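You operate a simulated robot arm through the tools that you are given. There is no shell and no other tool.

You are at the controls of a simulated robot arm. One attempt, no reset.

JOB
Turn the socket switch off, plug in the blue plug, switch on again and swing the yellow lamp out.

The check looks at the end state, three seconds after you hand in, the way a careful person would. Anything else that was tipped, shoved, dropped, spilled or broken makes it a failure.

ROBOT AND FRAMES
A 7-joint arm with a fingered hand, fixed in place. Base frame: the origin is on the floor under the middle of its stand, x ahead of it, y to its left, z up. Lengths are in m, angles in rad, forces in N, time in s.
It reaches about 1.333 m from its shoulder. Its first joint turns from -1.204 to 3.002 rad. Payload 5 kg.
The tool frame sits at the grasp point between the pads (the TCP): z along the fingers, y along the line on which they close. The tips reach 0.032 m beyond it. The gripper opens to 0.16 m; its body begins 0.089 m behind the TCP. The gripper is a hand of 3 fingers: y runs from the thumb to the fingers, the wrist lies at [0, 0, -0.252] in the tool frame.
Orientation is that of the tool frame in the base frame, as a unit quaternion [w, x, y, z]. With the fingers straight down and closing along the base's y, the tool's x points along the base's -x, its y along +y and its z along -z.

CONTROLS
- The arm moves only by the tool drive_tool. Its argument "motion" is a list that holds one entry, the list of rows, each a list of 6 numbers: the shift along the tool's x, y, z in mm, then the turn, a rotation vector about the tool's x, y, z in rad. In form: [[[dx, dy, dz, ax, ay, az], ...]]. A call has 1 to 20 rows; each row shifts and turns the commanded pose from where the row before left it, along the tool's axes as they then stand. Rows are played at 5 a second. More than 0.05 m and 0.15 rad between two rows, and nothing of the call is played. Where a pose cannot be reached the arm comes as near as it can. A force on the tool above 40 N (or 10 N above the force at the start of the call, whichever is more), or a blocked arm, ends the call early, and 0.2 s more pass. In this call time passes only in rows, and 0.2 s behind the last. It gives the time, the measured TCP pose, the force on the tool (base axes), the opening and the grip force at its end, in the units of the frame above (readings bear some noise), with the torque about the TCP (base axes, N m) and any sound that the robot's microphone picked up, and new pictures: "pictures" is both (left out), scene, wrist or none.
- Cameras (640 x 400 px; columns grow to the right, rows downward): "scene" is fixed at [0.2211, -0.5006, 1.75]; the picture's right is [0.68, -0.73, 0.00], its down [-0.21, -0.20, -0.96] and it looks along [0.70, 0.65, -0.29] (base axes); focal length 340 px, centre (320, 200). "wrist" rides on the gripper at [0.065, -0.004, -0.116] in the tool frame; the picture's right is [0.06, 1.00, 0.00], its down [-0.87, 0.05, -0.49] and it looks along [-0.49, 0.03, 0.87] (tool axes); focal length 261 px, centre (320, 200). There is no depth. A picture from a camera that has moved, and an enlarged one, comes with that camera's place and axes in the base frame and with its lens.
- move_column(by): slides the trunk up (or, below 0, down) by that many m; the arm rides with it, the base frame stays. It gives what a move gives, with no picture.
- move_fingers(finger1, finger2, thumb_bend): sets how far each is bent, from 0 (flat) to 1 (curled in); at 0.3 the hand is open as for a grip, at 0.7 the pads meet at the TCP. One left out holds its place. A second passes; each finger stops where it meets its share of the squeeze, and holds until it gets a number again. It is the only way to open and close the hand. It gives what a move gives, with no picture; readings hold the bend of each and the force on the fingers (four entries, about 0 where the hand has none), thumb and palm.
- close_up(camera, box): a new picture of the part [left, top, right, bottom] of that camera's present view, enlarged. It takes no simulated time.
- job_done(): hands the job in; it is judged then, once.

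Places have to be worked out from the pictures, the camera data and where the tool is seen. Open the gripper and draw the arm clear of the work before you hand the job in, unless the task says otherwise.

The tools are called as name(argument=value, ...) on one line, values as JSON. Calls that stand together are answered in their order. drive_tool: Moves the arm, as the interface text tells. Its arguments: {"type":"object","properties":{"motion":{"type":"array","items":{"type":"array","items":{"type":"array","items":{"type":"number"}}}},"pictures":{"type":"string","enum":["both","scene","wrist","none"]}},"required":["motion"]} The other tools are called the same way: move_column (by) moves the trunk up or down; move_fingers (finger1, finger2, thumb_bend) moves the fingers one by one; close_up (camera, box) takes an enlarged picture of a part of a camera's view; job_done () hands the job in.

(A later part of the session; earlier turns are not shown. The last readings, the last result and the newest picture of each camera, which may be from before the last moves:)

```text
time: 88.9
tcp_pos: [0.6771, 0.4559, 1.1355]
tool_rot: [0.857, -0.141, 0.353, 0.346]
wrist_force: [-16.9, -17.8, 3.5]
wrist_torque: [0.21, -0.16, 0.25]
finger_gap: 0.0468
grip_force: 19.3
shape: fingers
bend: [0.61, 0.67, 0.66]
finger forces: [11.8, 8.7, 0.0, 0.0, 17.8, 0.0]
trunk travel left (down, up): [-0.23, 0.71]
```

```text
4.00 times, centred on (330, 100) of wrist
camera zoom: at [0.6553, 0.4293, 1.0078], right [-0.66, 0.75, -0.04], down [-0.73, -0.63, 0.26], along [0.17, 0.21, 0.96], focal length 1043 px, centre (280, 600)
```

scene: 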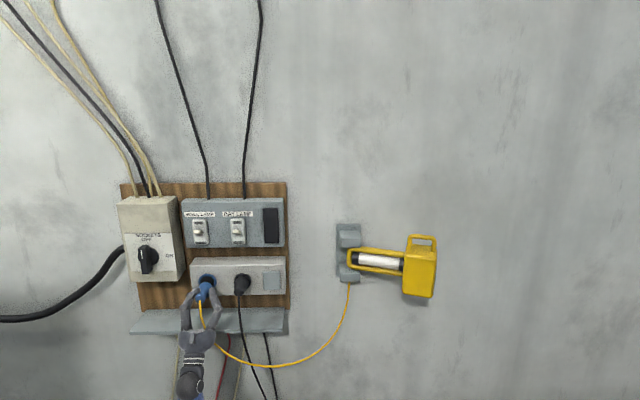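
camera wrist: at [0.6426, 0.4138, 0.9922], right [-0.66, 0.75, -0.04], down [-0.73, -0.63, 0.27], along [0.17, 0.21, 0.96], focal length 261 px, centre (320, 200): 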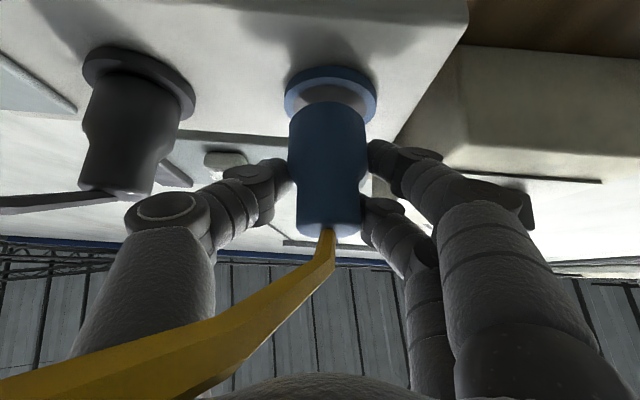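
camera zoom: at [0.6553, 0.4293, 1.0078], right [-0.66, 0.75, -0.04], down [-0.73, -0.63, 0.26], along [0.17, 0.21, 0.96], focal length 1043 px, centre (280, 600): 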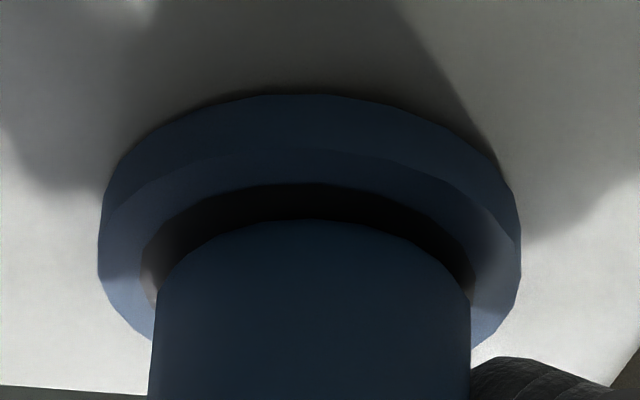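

Contact at about 24 N: the views suggest the plug rim is about 1–2 mm too far up-left and rests on the ring. I back off 3 mm and shift 1.3 mm right and 1.3 mm down.

drive_tool(motion=[[[-2.1, 0, -2.1, 0, 0, 0], [0.9, -1.3, -0.9, 0, 0, 0]]], pictures="none")

close_up(camera="scene", box=[184, 260, 232, 290])

close_up(camera="wrist", box=[250, 50, 410, 150])

```text
time: 89.5
tcp_pos: [0.6772, 0.4553, 1.1325]
tool_rot: [0.857, -0.143, 0.353, 0.346]
wrist_force: [-8.7, -10.1, 2.9]
wrist_torque: [0.13, -0.03, 0.15]
finger_gap: 0.0468
grip_force: 16.7
shape: fingers
bend: [0.61, 0.67, 0.66]
finger forces: [11.0, 7.1, 0.0, 0.0, 15.3, 0.0]
trunk travel left (down, up): [-0.23, 0.71]
heard: snap
```

```text
13.33 times, centred on (208, 275) of scene
camera zoom: at [0.2211, -0.5006, 1.75], right [0.68, -0.73, 0.0], down [-0.21, -0.2, -0.96], along [0.7, 0.65, -0.29], focal length 4530 px, centre (1813, -800)
```

zoom: 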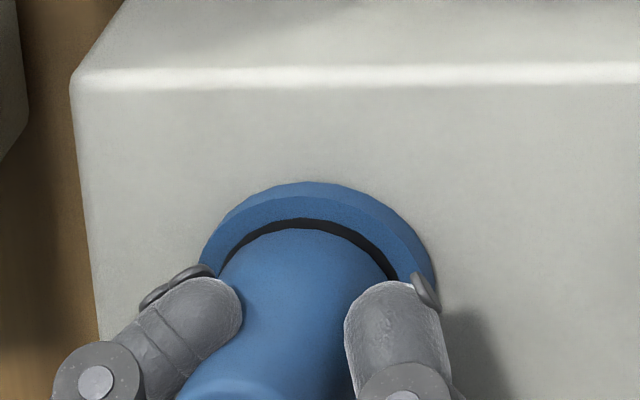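

```text
4.00 times, centred on (330, 100) of wrist
camera zoom: at [0.6554, 0.4278, 1.0048], right [-0.66, 0.75, -0.04], down [-0.73, -0.63, 0.27], along [0.17, 0.21, 0.96], focal length 1043 px, centre (280, 600)
```

zoom: 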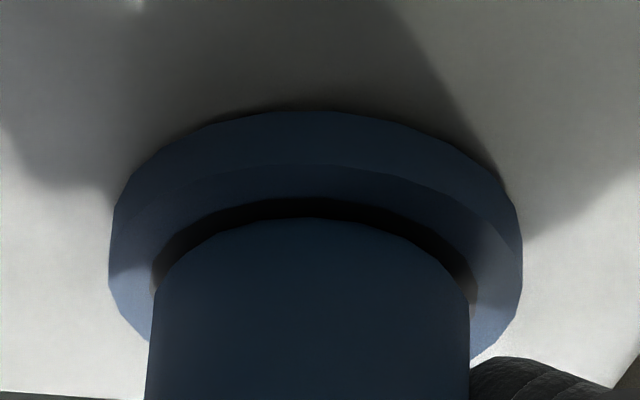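

A snap was heard and the plug now shows an even gap all around inside the ring. I press a little further to make sure that it is fully seated.

drive_tool(motion=[[[1, 0, 1, 0, 0, 0], [1, 0, 1, 0, 0, 0]]], pictures="none")

close_up(camera="scene", box=[184, 260, 232, 290])

close_up(camera="wrist", box=[250, 50, 410, 150])

```text
time: 90.1
tcp_pos: [0.6785, 0.4565, 1.1332]
tool_rot: [0.857, -0.143, 0.353, 0.348]
wrist_force: [-19.6, -19.5, -4.6]
wrist_torque: [0.15, -0.18, 0.21]
finger_gap: 0.0464
grip_force: 18.0
shape: fingers
bend: [0.61, 0.68, 0.67]
finger forces: [11.7, 8.5, 0.0, 0.0, 16.2, 0.0]
trunk travel left (down, up): [-0.23, 0.71]
```

```text
13.33 times, centred on (208, 275) of scene
camera zoom: at [0.2211, -0.5006, 1.75], right [0.68, -0.73, 0.0], down [-0.21, -0.2, -0.96], along [0.7, 0.65, -0.29], focal length 4530 px, centre (1813, -800)
```

zoom: 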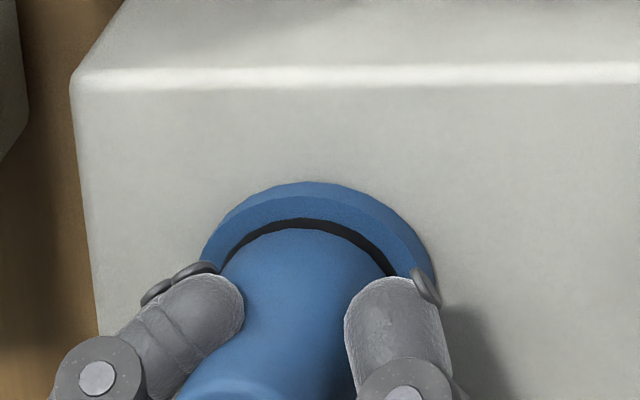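

```text
4.00 times, centred on (330, 100) of wrist
camera zoom: at [0.6567, 0.4286, 1.0054], right [-0.66, 0.75, -0.04], down [-0.73, -0.63, 0.26], along [0.17, 0.21, 0.96], focal length 1043 px, centre (280, 600)
```

zoom: 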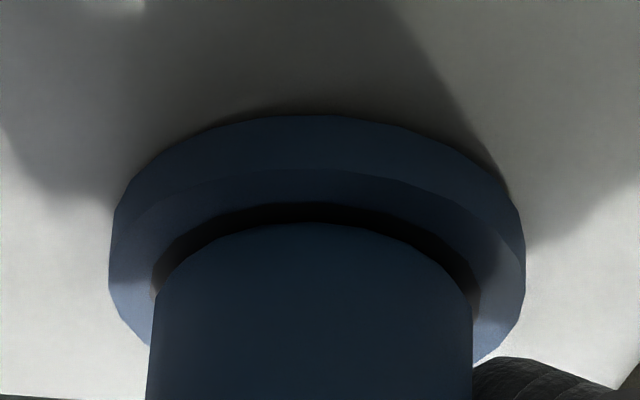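

The plug did not move under the extra push, so it is seated. I relax the push and open the fingers.

drive_tool(motion=[[[-1.2, 0, -1.2, 0, 0, 0]]], pictures="none")

move_fingers(finger1=0.5, finger2=0.5, thumb_bend=0.5)

close_up(camera="scene", box=[160, 245, 256, 305])

close_up(camera="wrist", box=[0, 0, 640, 400])

```text
time: 90.5
tcp_pos: [0.6782, 0.455, 1.1329]
tool_rot: [0.857, -0.143, 0.354, 0.346]
wrist_force: [-13.5, -12.8, 1.1]
wrist_torque: [0.17, -0.11, 0.19]
finger_gap: 0.0467
grip_force: 17.6
shape: fingers
bend: [0.61, 0.68, 0.66]
finger forces: [11.6, 7.8, 0.0, 0.1, 15.6, 0.0]
trunk travel left (down, up): [-0.23, 0.71]
```

```text
time: 91.5
tcp_pos: [0.6784, 0.4579, 1.1312]
tool_rot: [0.856, -0.144, 0.355, 0.347]
wrist_force: [0.1, -0.4, 0.0]
wrist_torque: [-0.01, 0.0, -0.04]
finger_gap: 0.0866
grip_force: 0.0
shape: fingers
bend: [0.5, 0.5, 0.5]
finger forces: [0.1, 0.1, 0.0, 0.0, 0.1, 0.0]
trunk travel left (down, up): [-0.23, 0.71]
```

```text
6.67 times, centred on (208, 275) of scene
camera zoom: at [0.2211, -0.5006, 1.75], right [0.68, -0.73, 0.0], down [-0.21, -0.2, -0.96], along [0.7, 0.65, -0.29], focal length 2265 px, centre (1067, -300)
```

zoom: 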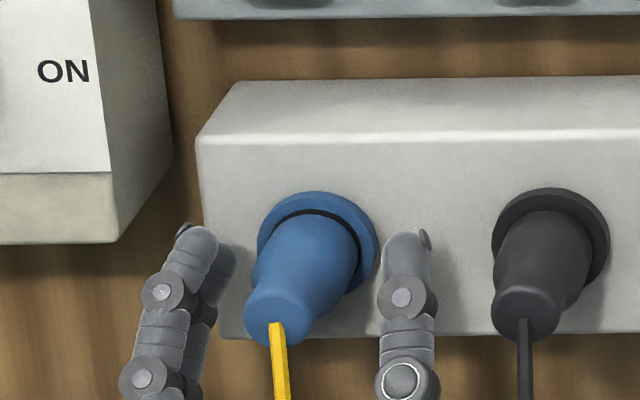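

```text
1.00 times, centred on (320, 200) of wrist (not enlarged: the box is as wide or as high as the picture)
camera zoom: at [0.6572, 0.4291, 1.0038], right [-0.66, 0.75, -0.04], down [-0.73, -0.63, 0.27], along [0.17, 0.21, 0.96], focal length 261 px, centre (320, 200)
```

zoom: 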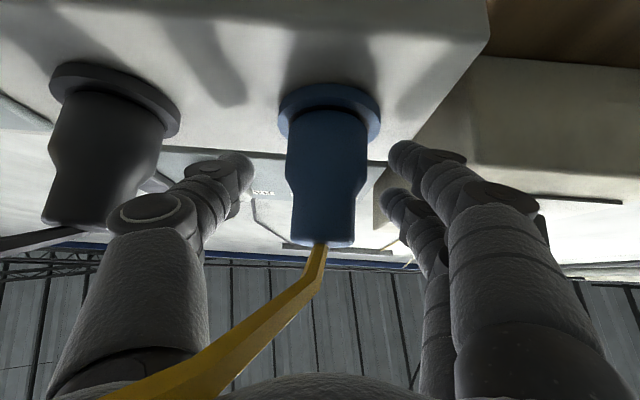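

The plug stays seated, protruding just like the black one. I retreat the hand along its own axis (down and back), away from the plug.

drive_tool(motion=[[[0, 0, -12, 0, 0, 0], [0, 0, -20, 0, 0, 0], [0, 0, -25, 0, 0, 0], [0, 0, -25, 0, 0, 0], [0, 0, -25, 0, 0, 0]]], pictures="both")

```text
time: 92.7
tcp_pos: [0.6239, 0.4038, 1.0564]
tool_rot: [0.856, -0.144, 0.355, 0.347]
wrist_force: [-0.4, -0.3, -0.5]
wrist_torque: [-0.01, 0.0, 0.0]
finger_gap: 0.0867
grip_force: 0.2
shape: fingers
bend: [0.5, 0.5, 0.5]
finger forces: [0.1, 0.0, 0.0, 0.0, 0.1, 0.1]
trunk travel left (down, up): [-0.23, 0.71]
camera wrist: at [0.6018, 0.3764, 0.928], right [-0.66, 0.75, -0.04], down [-0.73, -0.63, 0.27], along [0.17, 0.21, 0.96], focal length 261 px, centre (320, 200)
```

scene: 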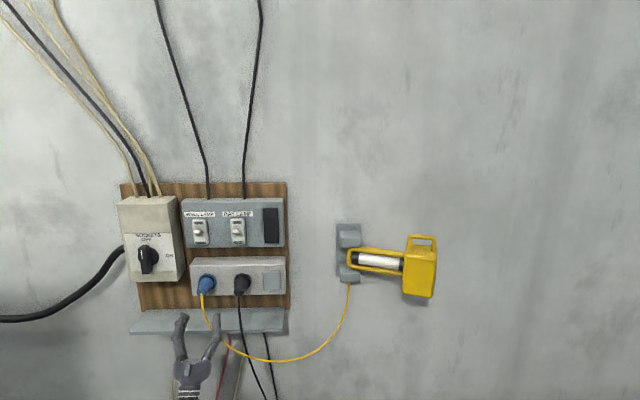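
wrist: 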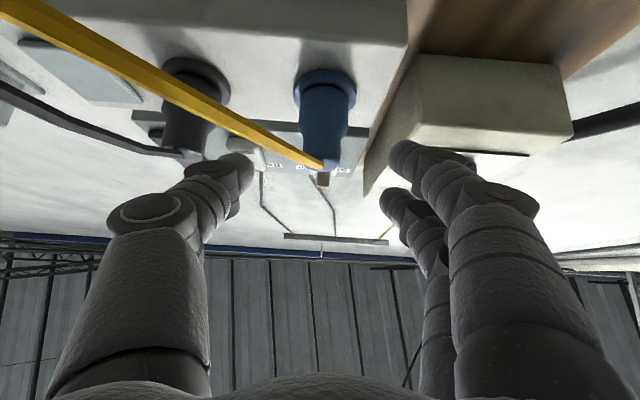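

The hand is clear of plug and cord. I pull back 8 cm from the board, then raise the trunk toward the knob's height.

drive_tool(motion=[[[-19, 0, -19, 0, 0, 0], [-19, 0, -19, 0, 0, 0], [-19, 0, -19, 0, 0, 0]]], pictures="none")

move_column(by=0.2)

close_up(camera="scene", box=[0, 0, 640, 400])

```text
time: 93.5
tcp_pos: [0.5658, 0.348, 1.0548]
tool_rot: [0.856, -0.144, 0.355, 0.347]
wrist_force: [0.2, 0.4, -0.4]
wrist_torque: [0.01, -0.01, -0.01]
finger_gap: 0.0866
grip_force: 0.0
shape: fingers
bend: [0.5, 0.5, 0.5]
finger forces: [0.0, 0.1, 0.1, 0.0, 0.1, 0.1]
trunk travel left (down, up): [-0.23, 0.71]
```

```text
time: 95.7
tcp_pos: [0.5661, 0.3471, 1.2567]
tool_rot: [0.857, -0.143, 0.355, 0.346]
wrist_force: [0.3, 0.0, 0.4]
wrist_torque: [-0.02, 0.02, 0.02]
finger_gap: 0.0867
grip_force: 0.1
shape: fingers
bend: [0.5, 0.5, 0.5]
finger forces: [0.0, 0.0, 0.0, 0.0, 0.1, 0.0]
trunk travel left (down, up): [-0.43, 0.51]
```

```text
1.00 times, centred on (320, 200) of scene (not enlarged: the box is as wide or as high as the picture)
camera zoom: at [0.2211, -0.5006, 1.75], right [0.68, -0.73, 0.0], down [-0.21, -0.2, -0.96], along [0.7, 0.65, -0.29], focal length 340 px, centre (320, 200)
```

zoom: 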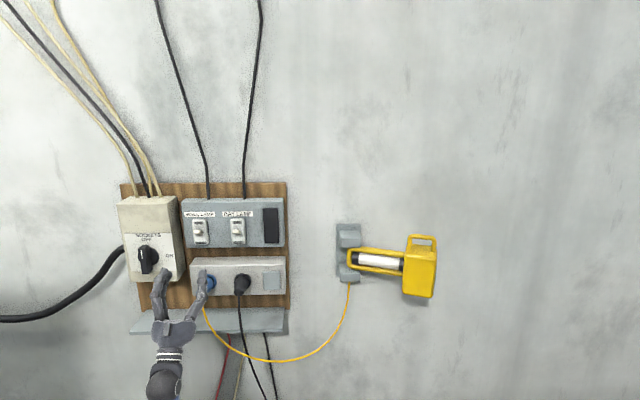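

Posture is good. I level the hand (pitch 45° to 0°) while shifting left in front of the knob at a safe depth of 0.70.

drive_tool(motion=[[[6.1, 30, 6.1, 0, 0.131, 0], [5.2, 30, 6.9, 0, 0.131, 0], [4.3, 30, 7.5, 0, 0.131, 0], [3.3, 30, 8.1, 0, 0.131, 0], [2.2, 30, 8.4, 0, 0.131, 0], [1.1, 30, 8.6, 0, 0.131, 0]]], pictures="both")

```text
time: 97.0
tcp_pos: [0.4795, 0.5064, 1.2579]
tool_rot: [0.663, -0.26, 0.649, 0.269]
wrist_force: [-0.9, -1.4, 0.7]
wrist_torque: [-0.15, 0.12, -0.07]
finger_gap: 0.0873
grip_force: 0.1
shape: fingers
bend: [0.5, 0.5, 0.5]
finger forces: [0.0, 0.0, 0.0, 0.1, 0.0, 0.0]
out of reach, approached as far as the arm can: row 6
trunk travel left (down, up): [-0.43, 0.51]
camera wrist: at [0.4007, 0.4249, 1.1896], right [-0.69, 0.72, -0.06], down [-0.4, -0.32, 0.86], along [0.6, 0.62, 0.51], focal length 261 px, centre (320, 200)
```

scene: 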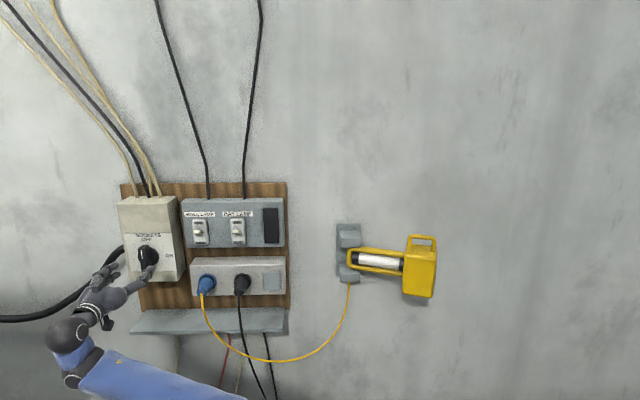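
wrist: 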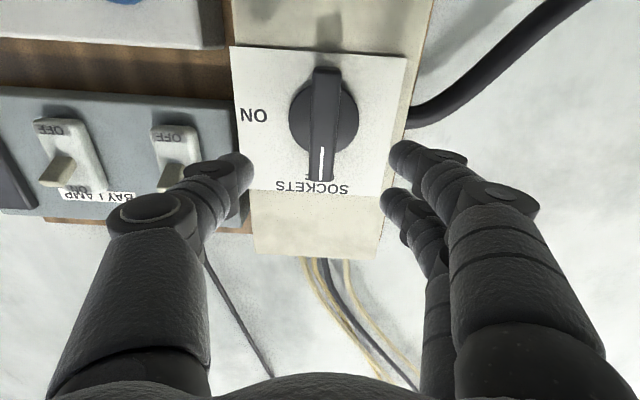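

The hand is level in front of the knob. I fine-align (7 mm left, 8 mm down) and advance with the fingers straddling the vertical bar.

drive_tool(motion=[[[5, 4, 20, 0, 0.01, 0], [4, 3.5, 20, 0, 0.01, 0]]], pictures="wrist")

```text
time: 97.7
tcp_pos: [0.516, 0.5247, 1.2329]
tool_rot: [0.649, -0.266, 0.662, 0.263]
wrist_force: [0.4, 0.1, 0.0]
wrist_torque: [0.06, -0.02, -0.02]
finger_gap: 0.0873
grip_force: 0.1
shape: fingers
bend: [0.5, 0.5, 0.5]
finger forces: [0.0, 0.1, 0.1, 0.0, 0.0, 0.0]
out of reach, approached as far as the arm can: row 1, 2
trunk travel left (down, up): [-0.43, 0.51]
camera wrist: at [0.4347, 0.4399, 1.1693], right [-0.69, 0.72, -0.06], down [-0.38, -0.29, 0.88], along [0.61, 0.63, 0.47], focal length 261 px, centre (320, 200)
```

wrist: 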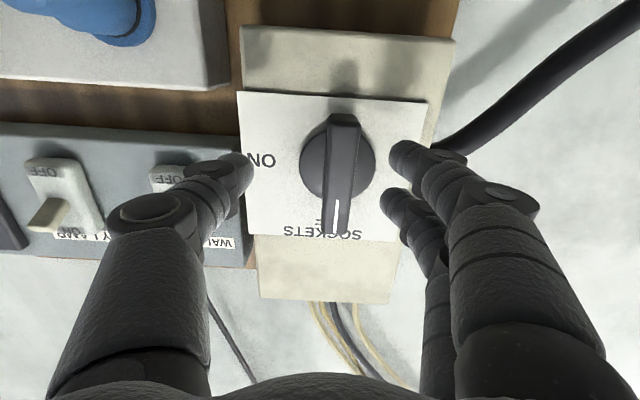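

The arm is drifting at its wrist limit again; a smaller shoulder-to-wrist height helps, so I raise the trunk 0.1 m and then come back down to the knob's height.

move_column(by=0.1)

drive_tool(motion=[[[15, 3, 0, 0, 0, 0], [15, 3, 0, 0, 0, 0]]], pictures="scene")

```text
time: 99.0
tcp_pos: [0.5156, 0.5238, 1.3328]
tool_rot: [0.649, -0.267, 0.662, 0.262]
wrist_force: [0.3, -0.2, 0.5]
wrist_torque: [-0.02, 0.0, -0.03]
finger_gap: 0.0872
grip_force: 0.1
shape: fingers
bend: [0.5, 0.5, 0.5]
finger forces: [0.1, 0.1, 0.0, 0.1, 0.0, 0.0]
trunk travel left (down, up): [-0.53, 0.41]
```

```text
time: 99.6
tcp_pos: [0.5098, 0.5285, 1.3017]
tool_rot: [0.65, -0.268, 0.66, 0.264]
wrist_force: [-0.2, -0.4, -0.8]
wrist_torque: [0.02, 0.0, 0.01]
finger_gap: 0.0874
grip_force: 0.0
shape: fingers
bend: [0.5, 0.5, 0.5]
finger forces: [0.1, 0.0, 0.1, 0.0, 0.1, 0.0]
trunk travel left (down, up): [-0.53, 0.41]
```

scene: 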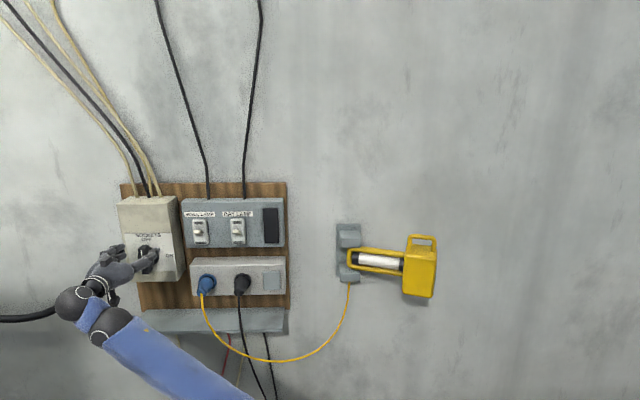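

Tracking is exact again. I continue down and left to the knob axis.

drive_tool(motion=[[[18, 4.2, 0, 0, 0, 0], [18, 4.2, 0, 0, 0, 0], [17, 3.8, 0, 0, 0, 0]]], pictures="wrist")

```text
time: 100.4
tcp_pos: [0.5014, 0.5362, 1.2481]
tool_rot: [0.649, -0.267, 0.662, 0.262]
wrist_force: [-0.1, -0.5, 0.5]
wrist_torque: [-0.01, 0.01, 0.0]
finger_gap: 0.0871
grip_force: 0.0
shape: fingers
bend: [0.5, 0.5, 0.5]
finger forces: [0.0, 0.1, 0.1, 0.0, 0.0, 0.1]
trunk travel left (down, up): [-0.53, 0.41]
camera wrist: at [0.4208, 0.4517, 1.1857], right [-0.69, 0.72, -0.06], down [-0.38, -0.29, 0.88], along [0.61, 0.63, 0.47], focal length 261 px, centre (320, 200)
```

wrist: 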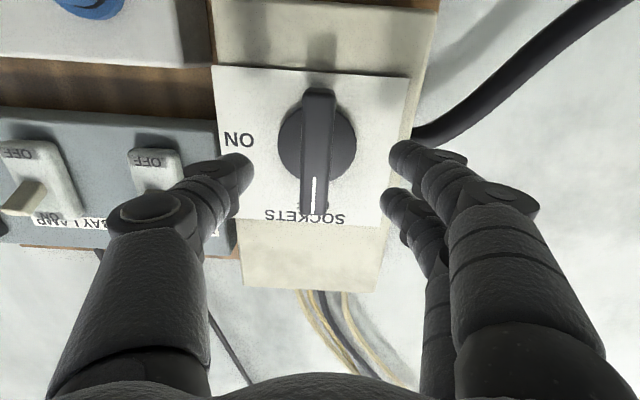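

Aligned with the knob. I advance 52 mm so the fingertips straddle the vertical bar.

drive_tool(motion=[[[-1, -1.5, 18, 0, 0, 0], [0, 0, 18, 0, 0, 0], [0, 0, 16, 0, 0, 0]]], pictures="wrist")

```text
time: 101.2
tcp_pos: [0.5395, 0.5698, 1.2492]
tool_rot: [0.65, -0.267, 0.661, 0.263]
wrist_force: [1.0, -0.5, -0.2]
wrist_torque: [-0.02, -0.01, 0.03]
finger_gap: 0.0872
grip_force: 0.0
shape: fingers
bend: [0.5, 0.5, 0.5]
finger forces: [0.1, 0.1, 0.0, 0.0, 0.1, 0.1]
trunk travel left (down, up): [-0.53, 0.41]
camera wrist: at [0.4591, 0.4867, 1.1863], right [-0.69, 0.72, -0.06], down [-0.38, -0.29, 0.88], along [0.61, 0.63, 0.47], focal length 261 px, centre (320, 200)
```

wrist: 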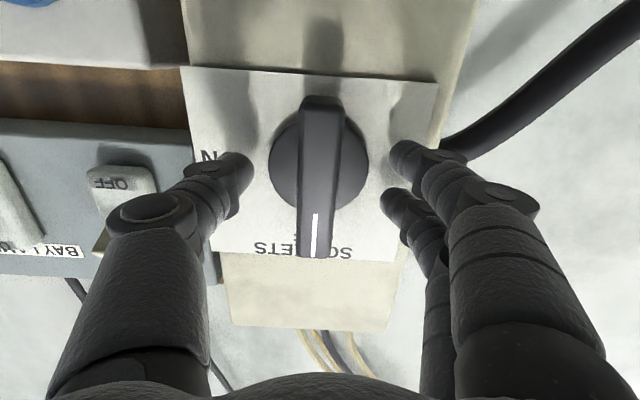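

Bar centred. I close the hand on it.

drive_tool(motion=[[[0, 0, 2, 0, 0, 0]]], pictures="none")

move_fingers(finger1=0.6, finger2=0.6, thumb_bend=0.6)

move_fingers(finger1=0.7, finger2=0.7, thumb_bend=0.7)

close_up(camera="wrist", box=[0, 0, 640, 400])

```text
time: 101.6
tcp_pos: [0.5414, 0.5728, 1.2507]
tool_rot: [0.649, -0.268, 0.661, 0.263]
wrist_force: [-0.2, 0.2, 0.4]
wrist_torque: [0.01, 0.0, 0.01]
finger_gap: 0.0871
grip_force: 0.0
shape: fingers
bend: [0.5, 0.5, 0.5]
finger forces: [0.1, 0.0, 0.1, 0.0, 0.1, 0.0]
trunk travel left (down, up): [-0.53, 0.41]
```

```text
time: 102.6
tcp_pos: [0.5415, 0.5714, 1.2495]
tool_rot: [0.65, -0.267, 0.661, 0.263]
wrist_force: [-0.1, 0.5, 0.1]
wrist_torque: [0.01, 0.01, 0.0]
finger_gap: 0.0483
grip_force: 0.1
shape: fingers
bend: [0.6, 0.6, 0.6]
finger forces: [0.0, 0.0, 0.0, 0.0, 0.0, 0.1]
trunk travel left (down, up): [-0.53, 0.41]
```

```text
time: 103.6
tcp_pos: [0.5408, 0.5717, 1.2492]
tool_rot: [0.65, -0.267, 0.661, 0.263]
wrist_force: [-0.2, 2.2, 1.2]
wrist_torque: [0.01, -0.01, 0.08]
finger_gap: 0.0278
grip_force: 9.5
shape: fingers
bend: [0.66, 0.66, 0.67]
finger forces: [4.9, 5.0, 0.0, 0.0, 8.6, 0.0]
trunk travel left (down, up): [-0.53, 0.41]
```

```text
1.00 times, centred on (320, 200) of wrist (not enlarged: the box is as wide or as high as the picture)
camera zoom: at [0.4606, 0.4881, 1.1863], right [-0.69, 0.72, -0.06], down [-0.38, -0.29, 0.88], along [0.61, 0.63, 0.47], focal length 261 px, centre (320, 200)
```

zoom: 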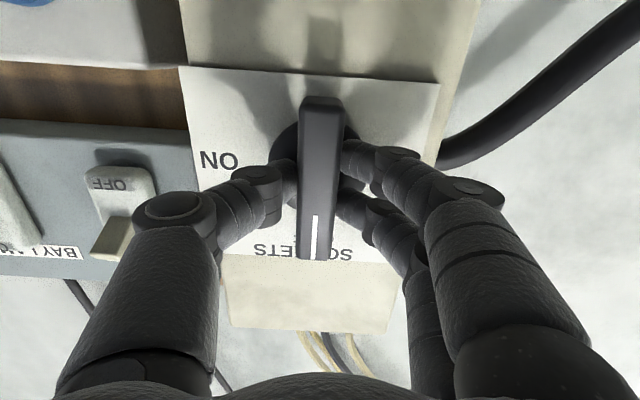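

Gripped evenly. I turn clockwise (positive about tool z) toward ON in small steps.

drive_tool(motion=[[[0, 0.5, 0, 0, 0, 0.1], [0, 0.5, 0, 0, 0, 0.1], [0, 0.5, 0, 0, 0, 0.1], [0, 0, 0, 0, 0, 0.1], [0, 0, 0, 0, 0, 0.1]]], pictures="wrist")

```text
time: 104.8
tcp_pos: [0.541, 0.5734, 1.2507]
tool_rot: [0.565, -0.094, 0.707, 0.416]
wrist_force: [3.2, 0.8, 4.2]
wrist_torque: [0.02, -0.15, -0.01]
finger_gap: 0.0269
grip_force: 9.1
shape: fingers
bend: [0.67, 0.66, 0.67]
finger forces: [4.2, 5.2, 0.1, 0.1, 8.9, 0.0]
trunk travel left (down, up): [-0.53, 0.41]
camera wrist: at [0.4379, 0.5116, 1.1928], right [-0.62, 0.66, 0.43], down [-0.09, -0.6, 0.8], along [0.78, 0.46, 0.43], focal length 261 px, centre (320, 200)
```

wrist: 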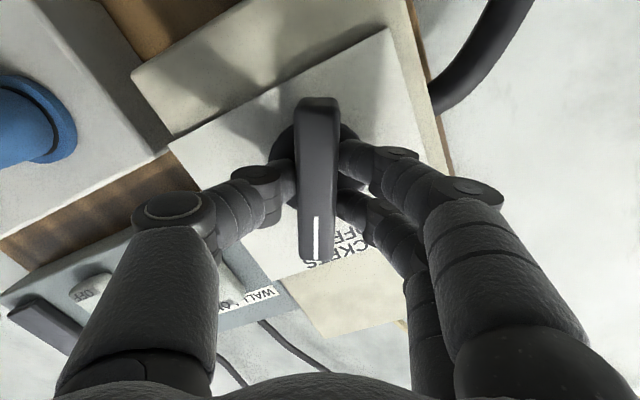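

The knob follows with low forces. I continue the turn.

drive_tool(motion=[[[0, 0, 0, 0, 0, 0.1], [0, 0, 0, 0, 0, 0.1], [0, 0, 0, 0, 0, 0.1], [0, 0, 0, 0, 0, 0.1], [0, 0, 0, 0, 0, 0.1], [0, 0, 0, 0, 0, 0.1]]], pictures="wrist")

```text
time: 106.2
tcp_pos: [0.5415, 0.572, 1.2498]
tool_rot: [0.417, 0.119, 0.703, 0.564]
wrist_force: [5.0, -1.1, 7.7]
wrist_torque: [0.19, -0.14, -0.03]
finger_gap: 0.0274
grip_force: 8.9
shape: fingers
bend: [0.67, 0.66, 0.67]
finger forces: [5.7, 5.7, 0.0, 0.0, 6.5, 0.0]
trunk travel left (down, up): [-0.53, 0.41]
camera wrist: at [0.4184, 0.5322, 1.219], right [-0.34, 0.37, 0.86], down [0.17, -0.88, 0.45], along [0.92, 0.3, 0.23], focal length 261 px, centre (320, 200)
```

wrist: 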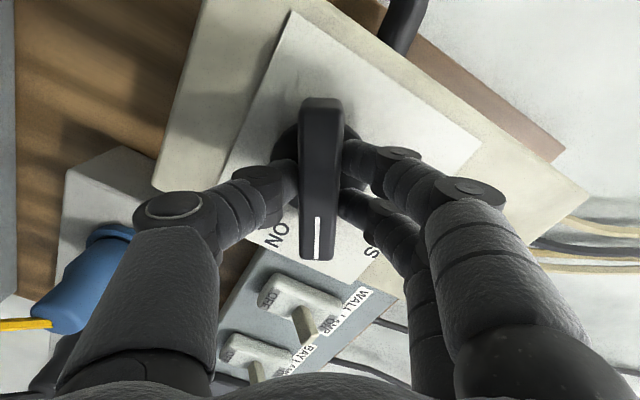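

63° done. I finish the remaining turn to ON.

drive_tool(motion=[[[0, 0, 0, 0, 0, 0.1], [0, 0, 0, 0, 0, 0.1], [0, 0, 0, 0, 0, 0.1], [0, 0, 0, 0, 0, 0.1], [0, 0, 0, 0, 0, 0.08]]], pictures="both")

```text
time: 107.4
tcp_pos: [0.5415, 0.5726, 1.2494]
tool_rot: [0.271, 0.282, 0.654, 0.647]
wrist_force: [5.9, -4.4, 6.8]
wrist_torque: [0.16, -0.13, -0.08]
finger_gap: 0.0274
grip_force: 9.5
shape: fingers
bend: [0.67, 0.66, 0.67]
finger forces: [6.4, 6.3, 0.0, 0.1, 6.2, 0.1]
trunk travel left (down, up): [-0.53, 0.41]
camera wrist: at [0.4126, 0.539, 1.2486], right [-0.02, 0.05, 1.0], down [0.25, -0.97, 0.05], along [0.97, 0.25, 0.01], focal length 261 px, centre (320, 200)
```

scene: 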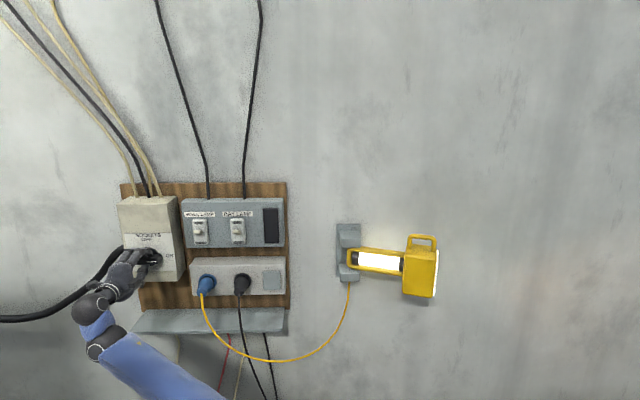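
wrist: 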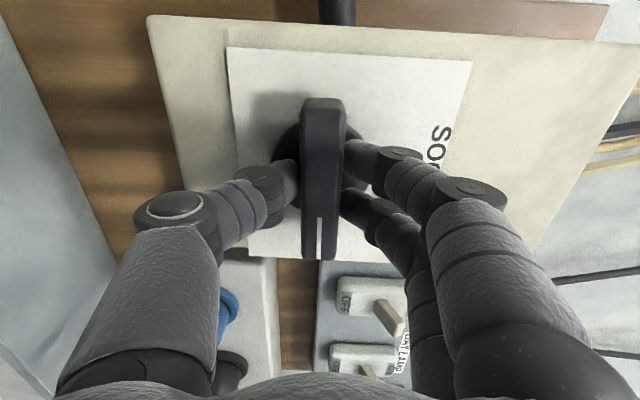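

The lamp has lit: plug in and switch on. I release the knob and back straight away from it.

move_fingers(finger1=0.57, finger2=0.57, thumb_bend=0.57)

drive_tool(motion=[[[0, 0, -12, 0, 0, 0], [0, 0, -20, 0, 0, 0], [0, 0, -25, 0, 0, 0]]], pictures="both")

close_up(camera="scene", box=[110, 190, 302, 310])

close_up(camera="scene", box=[320, 210, 460, 320])

```text
time: 108.4
tcp_pos: [0.5398, 0.5736, 1.25]
tool_rot: [0.271, 0.281, 0.655, 0.647]
wrist_force: [-0.5, -0.5, 0.0]
wrist_torque: [0.02, -0.03, 0.01]
finger_gap: 0.0624
grip_force: 0.1
shape: fingers
bend: [0.56, 0.56, 0.56]
finger forces: [0.0, 0.0, 0.0, 0.1, 0.0, 0.0]
trunk travel left (down, up): [-0.53, 0.41]
```

```text
time: 109.2
tcp_pos: [0.499, 0.5336, 1.2504]
tool_rot: [0.271, 0.282, 0.655, 0.646]
wrist_force: [0.2, -0.5, 0.0]
wrist_torque: [0.0, 0.04, 0.0]
finger_gap: 0.0626
grip_force: 0.1
shape: fingers
bend: [0.56, 0.56, 0.56]
finger forces: [0.0, 0.0, 0.0, 0.1, 0.1, 0.0]
trunk travel left (down, up): [-0.53, 0.41]
camera wrist: at [0.3712, 0.4993, 1.2495], right [-0.02, 0.05, 1.0], down [0.25, -0.97, 0.06], along [0.97, 0.25, 0.01], focal length 261 px, centre (320, 200)
```

scene: 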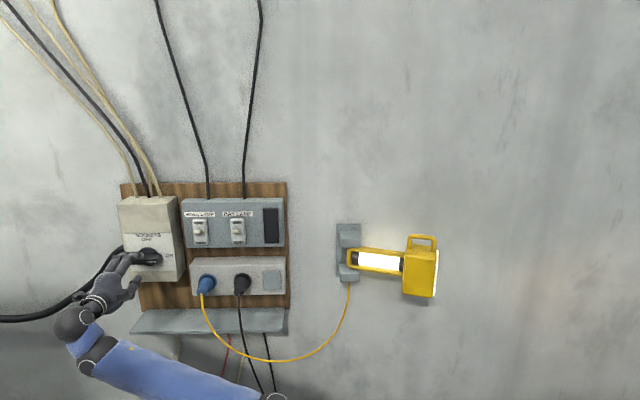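
wrist: 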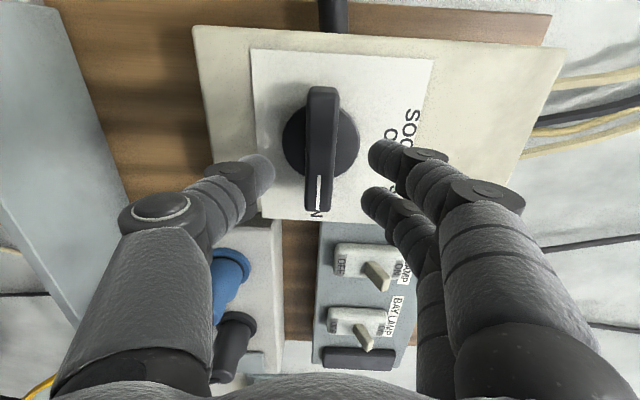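

```text
3.33 times, centred on (206, 250) of scene
camera zoom: at [0.2211, -0.5006, 1.75], right [0.68, -0.73, 0.0], down [-0.21, -0.2, -0.96], along [0.7, 0.65, -0.29], focal length 1132 px, centre (700, 33)
```

zoom: 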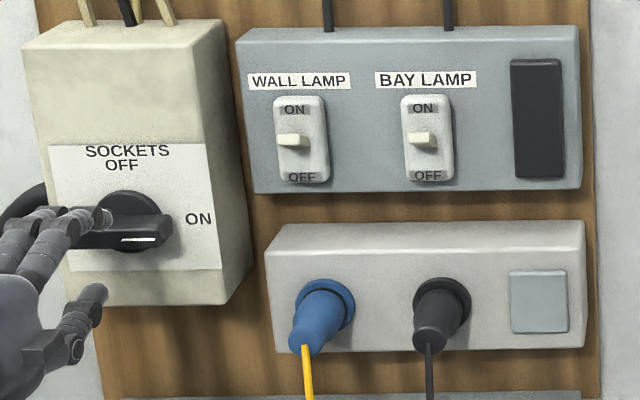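

```text
3.64 times, centred on (390, 265) of scene
camera zoom: at [0.2211, -0.5006, 1.75], right [0.68, -0.73, 0.0], down [-0.21, -0.2, -0.96], along [0.7, 0.65, -0.29], focal length 1236 px, centre (66, -36)
```

zoom: 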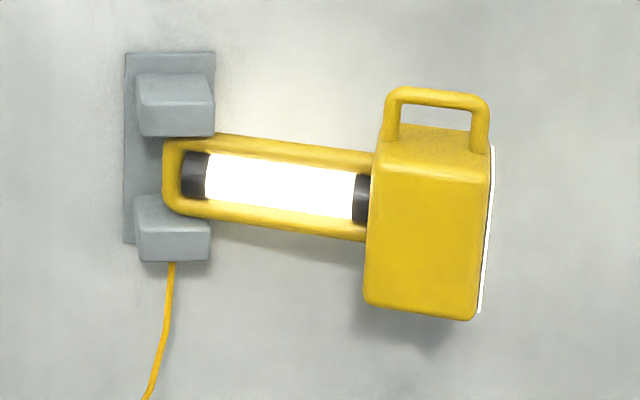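

The switch reads ON, both lamp toggles are untouched, and the lamp is lit. Next is the lamp: hinge near (1.085, 0.18), arm about 21° off the wall, handle bar on top near (1.17, -0.06, 1.325). I rise and travel right in front of the board.

drive_tool(motion=[[[0, 30, -8, 0, 0, 0], [-20, 35, 0, 0, 0, 0], [-35, 30, 0, 0, 0, 0], [-42, 20, 0, 0, 0, 0], [-45, 10, 0, 0, 0, 0], [-45, 10, 0, 0, 0, 0], [-45, 0, 0, 0, 0, 0]]], pictures="both")

```text
time: 111.0
tcp_pos: [0.622, 0.399, 1.3914]
tool_rot: [0.212, 0.334, 0.602, 0.694]
wrist_force: [0.4, 0.2, 0.5]
wrist_torque: [-0.02, 0.0, -0.01]
finger_gap: 0.0629
grip_force: 0.0
shape: fingers
bend: [0.56, 0.56, 0.56]
finger forces: [0.0, 0.1, 0.0, 0.1, 0.0, 0.0]
out of reach, approached as far as the arm can: row 4, 5, 6, 7
trunk travel left (down, up): [-0.53, 0.41]
stopped in row 7: the arm was blocked; the commanded pose is now the measured one
camera wrist: at [0.4946, 0.3639, 1.3958], right [0.07, -0.14, 0.99], down [0.25, -0.96, -0.15], along [0.97, 0.26, -0.03], focal length 261 px, centre (320, 200)
```

scene: 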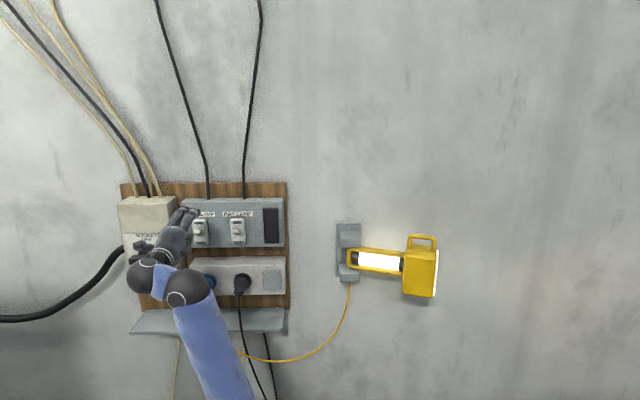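
wrist: 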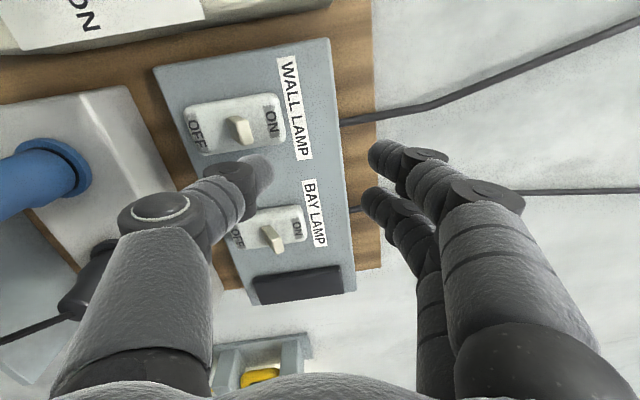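

The arm stalled at this roll, uncomfortably near the toggles. I back away from the board while rolling the hand back to level.

drive_tool(motion=[[[0, 0, -12, 0, 0, -0.1], [0, 0, -12, 0, 0, -0.14], [0, 0, -12, 0, 0, -0.15], [0, 0, -8, 0, 0, -0.15], [0, 0, 0, 0, 0, -0.15], [0, 0, 0, 0, 0, -0.15], [0, 0, 0, 0, 0, -0.15], [0, 0, 0, 0, 0, -0.15], [0, 0, 0, 0, 0, -0.15], [0, 0, 0, 0, 0, -0.15], [0, 0, 0, 0, 0, -0.15], [0, 0, 0, 0, 0, -0.15]]], pictures="both")

```text
time: 113.6
tcp_pos: [0.6048, 0.3771, 1.3841]
tool_rot: [0.667, -0.246, 0.642, 0.287]
wrist_force: [0.2, -0.4, -0.3]
wrist_torque: [0.02, 0.0, 0.0]
finger_gap: 0.0633
grip_force: 0.1
shape: fingers
bend: [0.56, 0.56, 0.56]
finger forces: [0.0, 0.1, 0.0, 0.1, 0.0, 0.0]
out of reach, approached as far as the arm can: row 3, 4
trunk travel left (down, up): [-0.53, 0.41]
camera wrist: at [0.5269, 0.2989, 1.3116], right [-0.7, 0.72, -0.02], down [-0.4, -0.36, 0.84], along [0.6, 0.59, 0.54], focal length 261 px, centre (320, 200)
```

scene: 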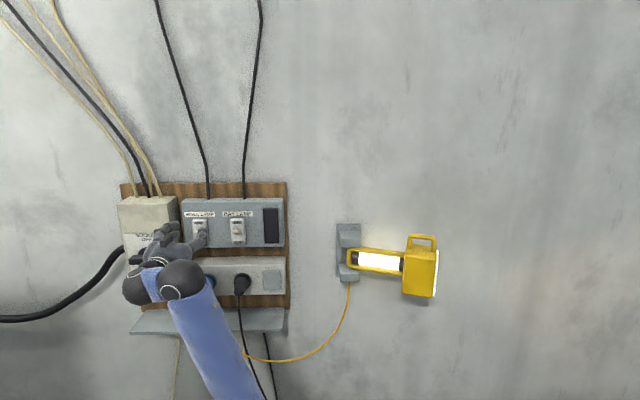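
wrist: 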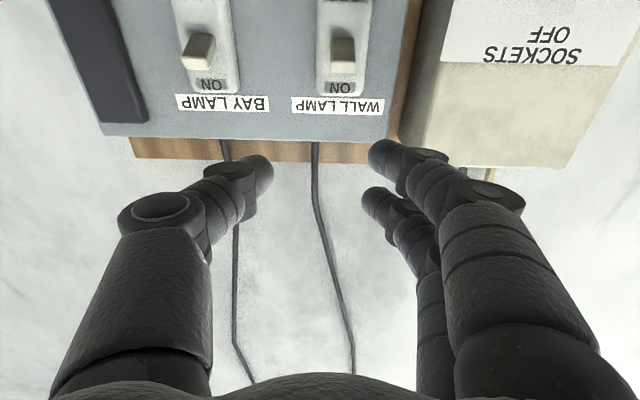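

Level again (heading 44°) with a comfortable wrist. I travel right along the wall at a safe distance toward the lamp.

drive_tool(motion=[[[-8.9, -42.6, -10.8, 0, 0, 0], [-8.9, -42.6, -10.8, 0, 0, 0], [-8.9, -42.6, -10.8, 0, 0, 0], [-8.9, -42.6, -10.8, 0, 0, 0], [-8.9, -42.6, -10.8, 0, 0, 0], [-8.9, -42.6, -10.8, 0, 0, 0], [-8.9, -42.6, -10.8, 0, 0, 0], [0, 0, 0, 0.1, 0, 0], [0, 0, 0, 0.1, 0, 0], [0, 0, 0, 0.1, 0, 0], [0, 0, 0, 0.1, 0, 0], [0, 0, 0, 0.1, 0, 0]]], pictures="both")

```text
time: 116.4
tcp_pos: [0.7944, 0.1178, 1.3576]
tool_rot: [0.673, -0.065, 0.727, 0.122]
wrist_force: [-0.2, -0.8, 0.5]
wrist_torque: [-0.03, 0.02, 0.0]
finger_gap: 0.063
grip_force: 0.1
shape: fingers
bend: [0.56, 0.56, 0.56]
finger forces: [0.0, 0.0, 0.1, 0.0, 0.0, 0.0]
out of reach, approached as far as the arm can: row 1, 2
trunk travel left (down, up): [-0.53, 0.41]
stopped in row 12: the arm was blocked; the commanded pose is now the measured one
camera wrist: at [0.6781, 0.0878, 1.2994], right [-0.26, 0.96, 0.03], down [-0.41, -0.14, 0.9], along [0.87, 0.23, 0.43], focal length 261 px, centre (320, 200)
```

scene: 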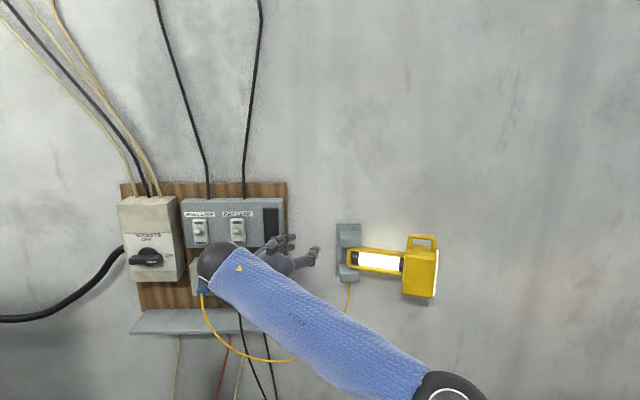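
wrist: 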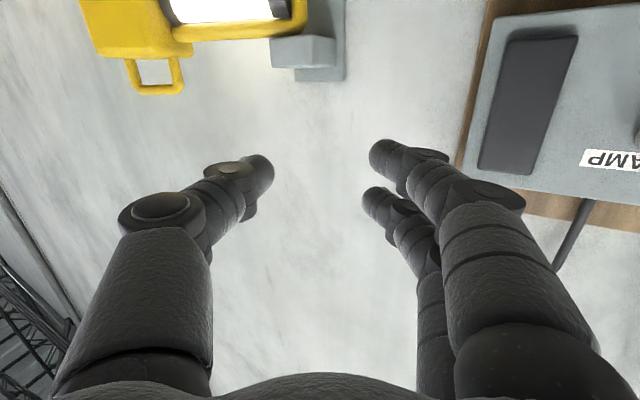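

I can see the lamp from the wrist camera now. I zoom in from both cameras to locate its handle precisely.

close_up(camera="wrist", box=[60, 0, 252, 120])

close_up(camera="scene", box=[330, 215, 458, 305])

close_up(camera="wrist", box=[200, 0, 392, 120])

```text
3.33 times, centred on (156, 60) of wrist
camera zoom: at [0.6781, 0.0878, 1.2994], right [-0.26, 0.96, 0.03], down [-0.41, -0.14, 0.9], along [0.87, 0.23, 0.43], focal length 869 px, centre (867, 667)
```

zoom: 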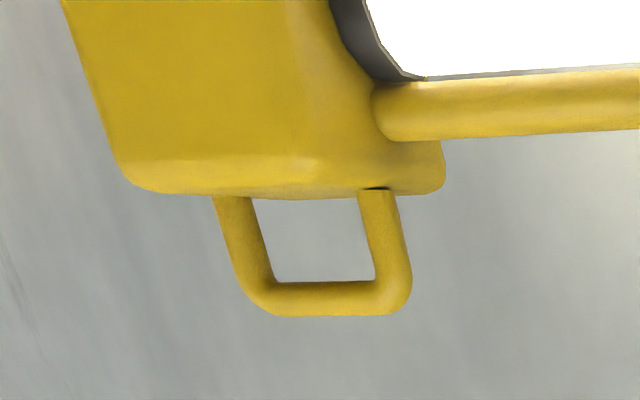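

```text
4.44 times, centred on (394, 260) of scene
camera zoom: at [0.2211, -0.5006, 1.75], right [0.68, -0.73, 0.0], down [-0.21, -0.2, -0.96], along [0.7, 0.65, -0.29], focal length 1510 px, centre (-9, -67)
```

zoom: 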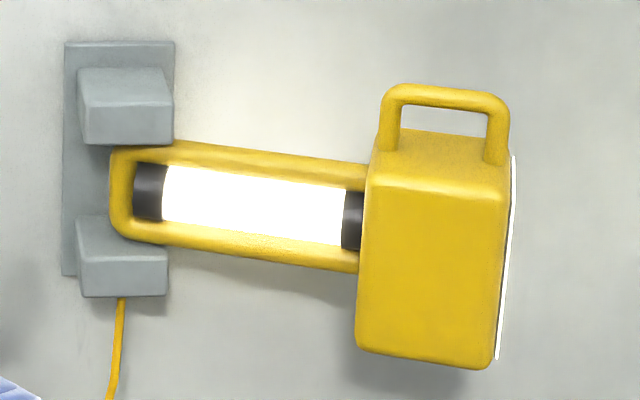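

```text
3.33 times, centred on (296, 60) of wrist
camera zoom: at [0.6781, 0.0878, 1.2994], right [-0.26, 0.96, 0.03], down [-0.41, -0.14, 0.9], along [0.87, 0.23, 0.43], focal length 869 px, centre (400, 667)
```

zoom: 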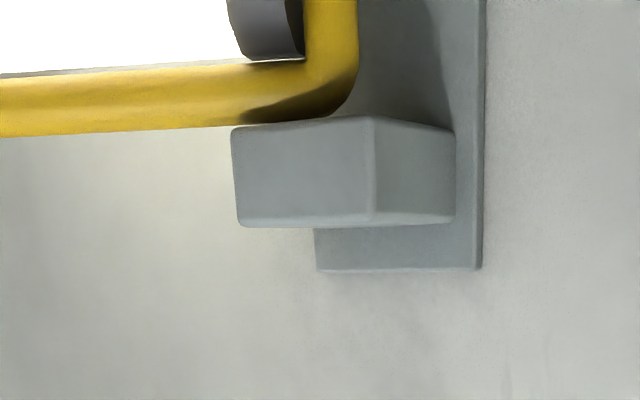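

Both cameras agree: handle bar centre at (1.196, -0.047, 1.313), bar about 17 mm thick and 64 mm long; hinge axis near (1.107, 0.179). I move toward a standoff in front of the handle.

drive_tool(motion=[[[0, -39.1, 26, 0, 0, 0], [0, -39.1, 26, 0, 0, 0], [0, -39.1, 26, 0, 0, 0], [0, -39.1, 26, 0, 0, 0], [0, -39.1, 26, 0, 0, 0]]], pictures="both")

```text
time: 117.6
tcp_pos: [0.9717, -0.036, 1.3288]
tool_rot: [0.673, -0.066, 0.727, 0.122]
wrist_force: [1.2, -0.5, 0.7]
wrist_torque: [-0.03, 0.02, 0.01]
finger_gap: 0.0631
grip_force: 0.0
shape: fingers
bend: [0.56, 0.56, 0.56]
finger forces: [0.0, 0.0, 0.0, 0.0, 0.0, 0.1]
trunk travel left (down, up): [-0.53, 0.41]
camera wrist: at [0.8564, -0.0665, 1.271], right [-0.26, 0.96, 0.03], down [-0.41, -0.14, 0.9], along [0.87, 0.23, 0.43], focal length 261 px, centre (320, 200)
```

scene: 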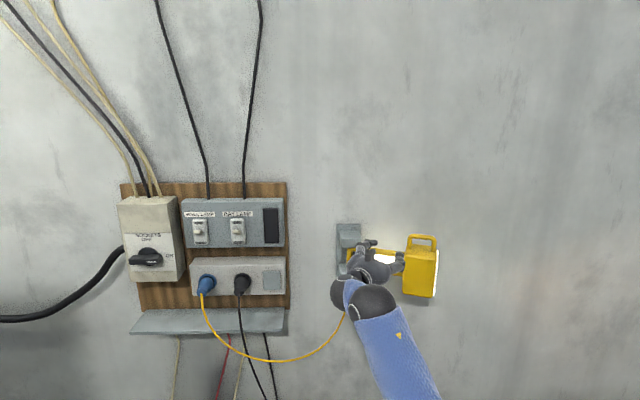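
wrist: 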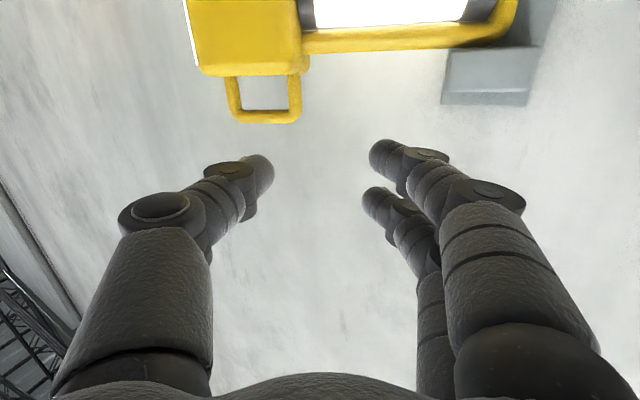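

The arm tracks well here. I roll the hand +85° so that the fingers come over and the thumb under the handle bar.

drive_tool(motion=[[[0, 0, 0, 0, 0, 0.1346], [0, 0, 0, 0, 0, 0.1346], [0, 0, 0, 0, 0, 0.1346], [0, 0, 0, 0, 0, 0.1346], [0, 0, 0, 0, 0, 0.1346], [0, 0, 0, 0, 0, 0.1346], [0, 0, 0, 0, 0, 0.1346], [0, 0, 0, 0, 0, 0.1346], [0, 0, 0, 0, 0, 0.1346], [0, 0, 0, 0, 0, 0.1346], [0, 0, 0, 0, 0, 0.1346]]], pictures="both")

```text
time: 120.0
tcp_pos: [0.9718, -0.0327, 1.3289]
tool_rot: [0.414, 0.442, 0.582, 0.543]
wrist_force: [0.2, 0.4, 0.3]
wrist_torque: [-0.01, 0.07, -0.01]
finger_gap: 0.0631
grip_force: 0.0
shape: fingers
bend: [0.56, 0.56, 0.56]
finger forces: [0.1, 0.0, 0.1, 0.1, 0.0, 0.0]
trunk travel left (down, up): [-0.53, 0.41]
camera wrist: at [0.8434, -0.0013, 1.3334], right [0.05, 0.08, 1.0], down [-0.24, -0.97, 0.09], along [0.97, -0.24, -0.03], focal length 261 px, centre (320, 200)
```

scene: 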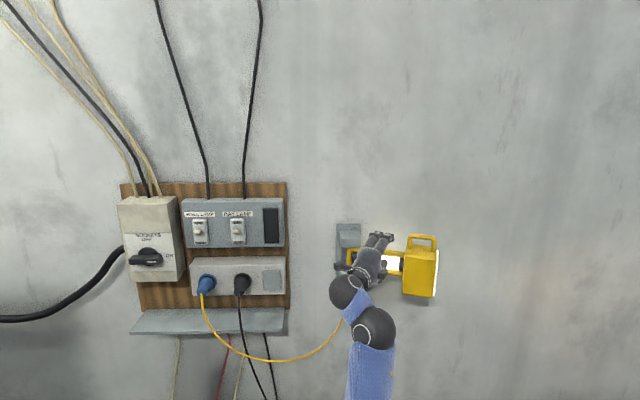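
wrist: 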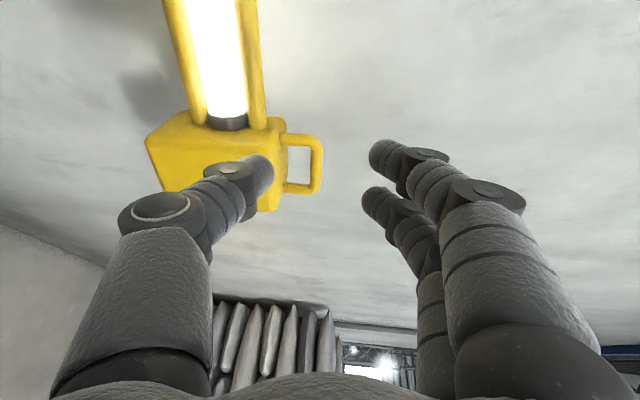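

The roll worked without drift. Because the lamp head sits just below the handle, I'll come at it pitched down about 35°; I raise the trunk 0.2 m for reach and pitch the hand down.

move_column(by=0.2)

drive_tool(motion=[[[0, 0, 0, 0.135, 0, 0], [0, 0, 0, 0.135, 0, 0], [0, 0, 0, 0.135, 0, 0], [0, 0, 0, 0.135, 0, 0]]], pictures="both")

```text
time: 122.2
tcp_pos: [0.9722, -0.0321, 1.5282]
tool_rot: [0.415, 0.441, 0.581, 0.543]
wrist_force: [0.5, -0.2, -0.3]
wrist_torque: [0.06, -0.02, 0.01]
finger_gap: 0.0631
grip_force: 0.2
shape: fingers
bend: [0.56, 0.56, 0.56]
finger forces: [0.1, 0.0, 0.0, 0.0, 0.0, 0.1]
trunk travel left (down, up): [-0.73, 0.21]
```

```text
time: 123.2
tcp_pos: [0.9737, -0.036, 1.5277]
tool_rot: [0.28, 0.536, 0.706, 0.368]
wrist_force: [0.0, -0.6, -0.3]
wrist_torque: [0.05, 0.03, 0.04]
finger_gap: 0.063
grip_force: 0.1
shape: fingers
bend: [0.56, 0.56, 0.56]
finger forces: [0.1, 0.0, 0.0, 0.0, 0.1, 0.0]
trunk travel left (down, up): [-0.73, 0.21]
camera wrist: at [0.8623, 0.0009, 1.5909], right [0.53, 0.21, 0.82], down [-0.13, -0.94, 0.33], along [0.84, -0.28, -0.47], focal length 261 px, centre (320, 200)
```

scene: 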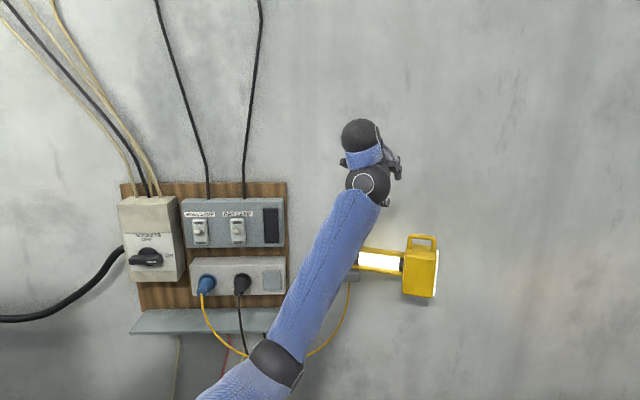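
wrist: 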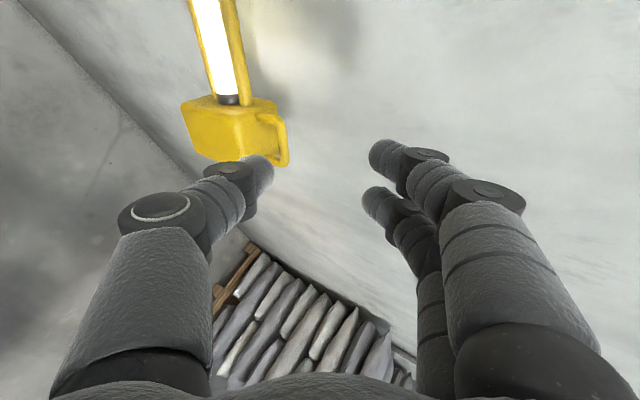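

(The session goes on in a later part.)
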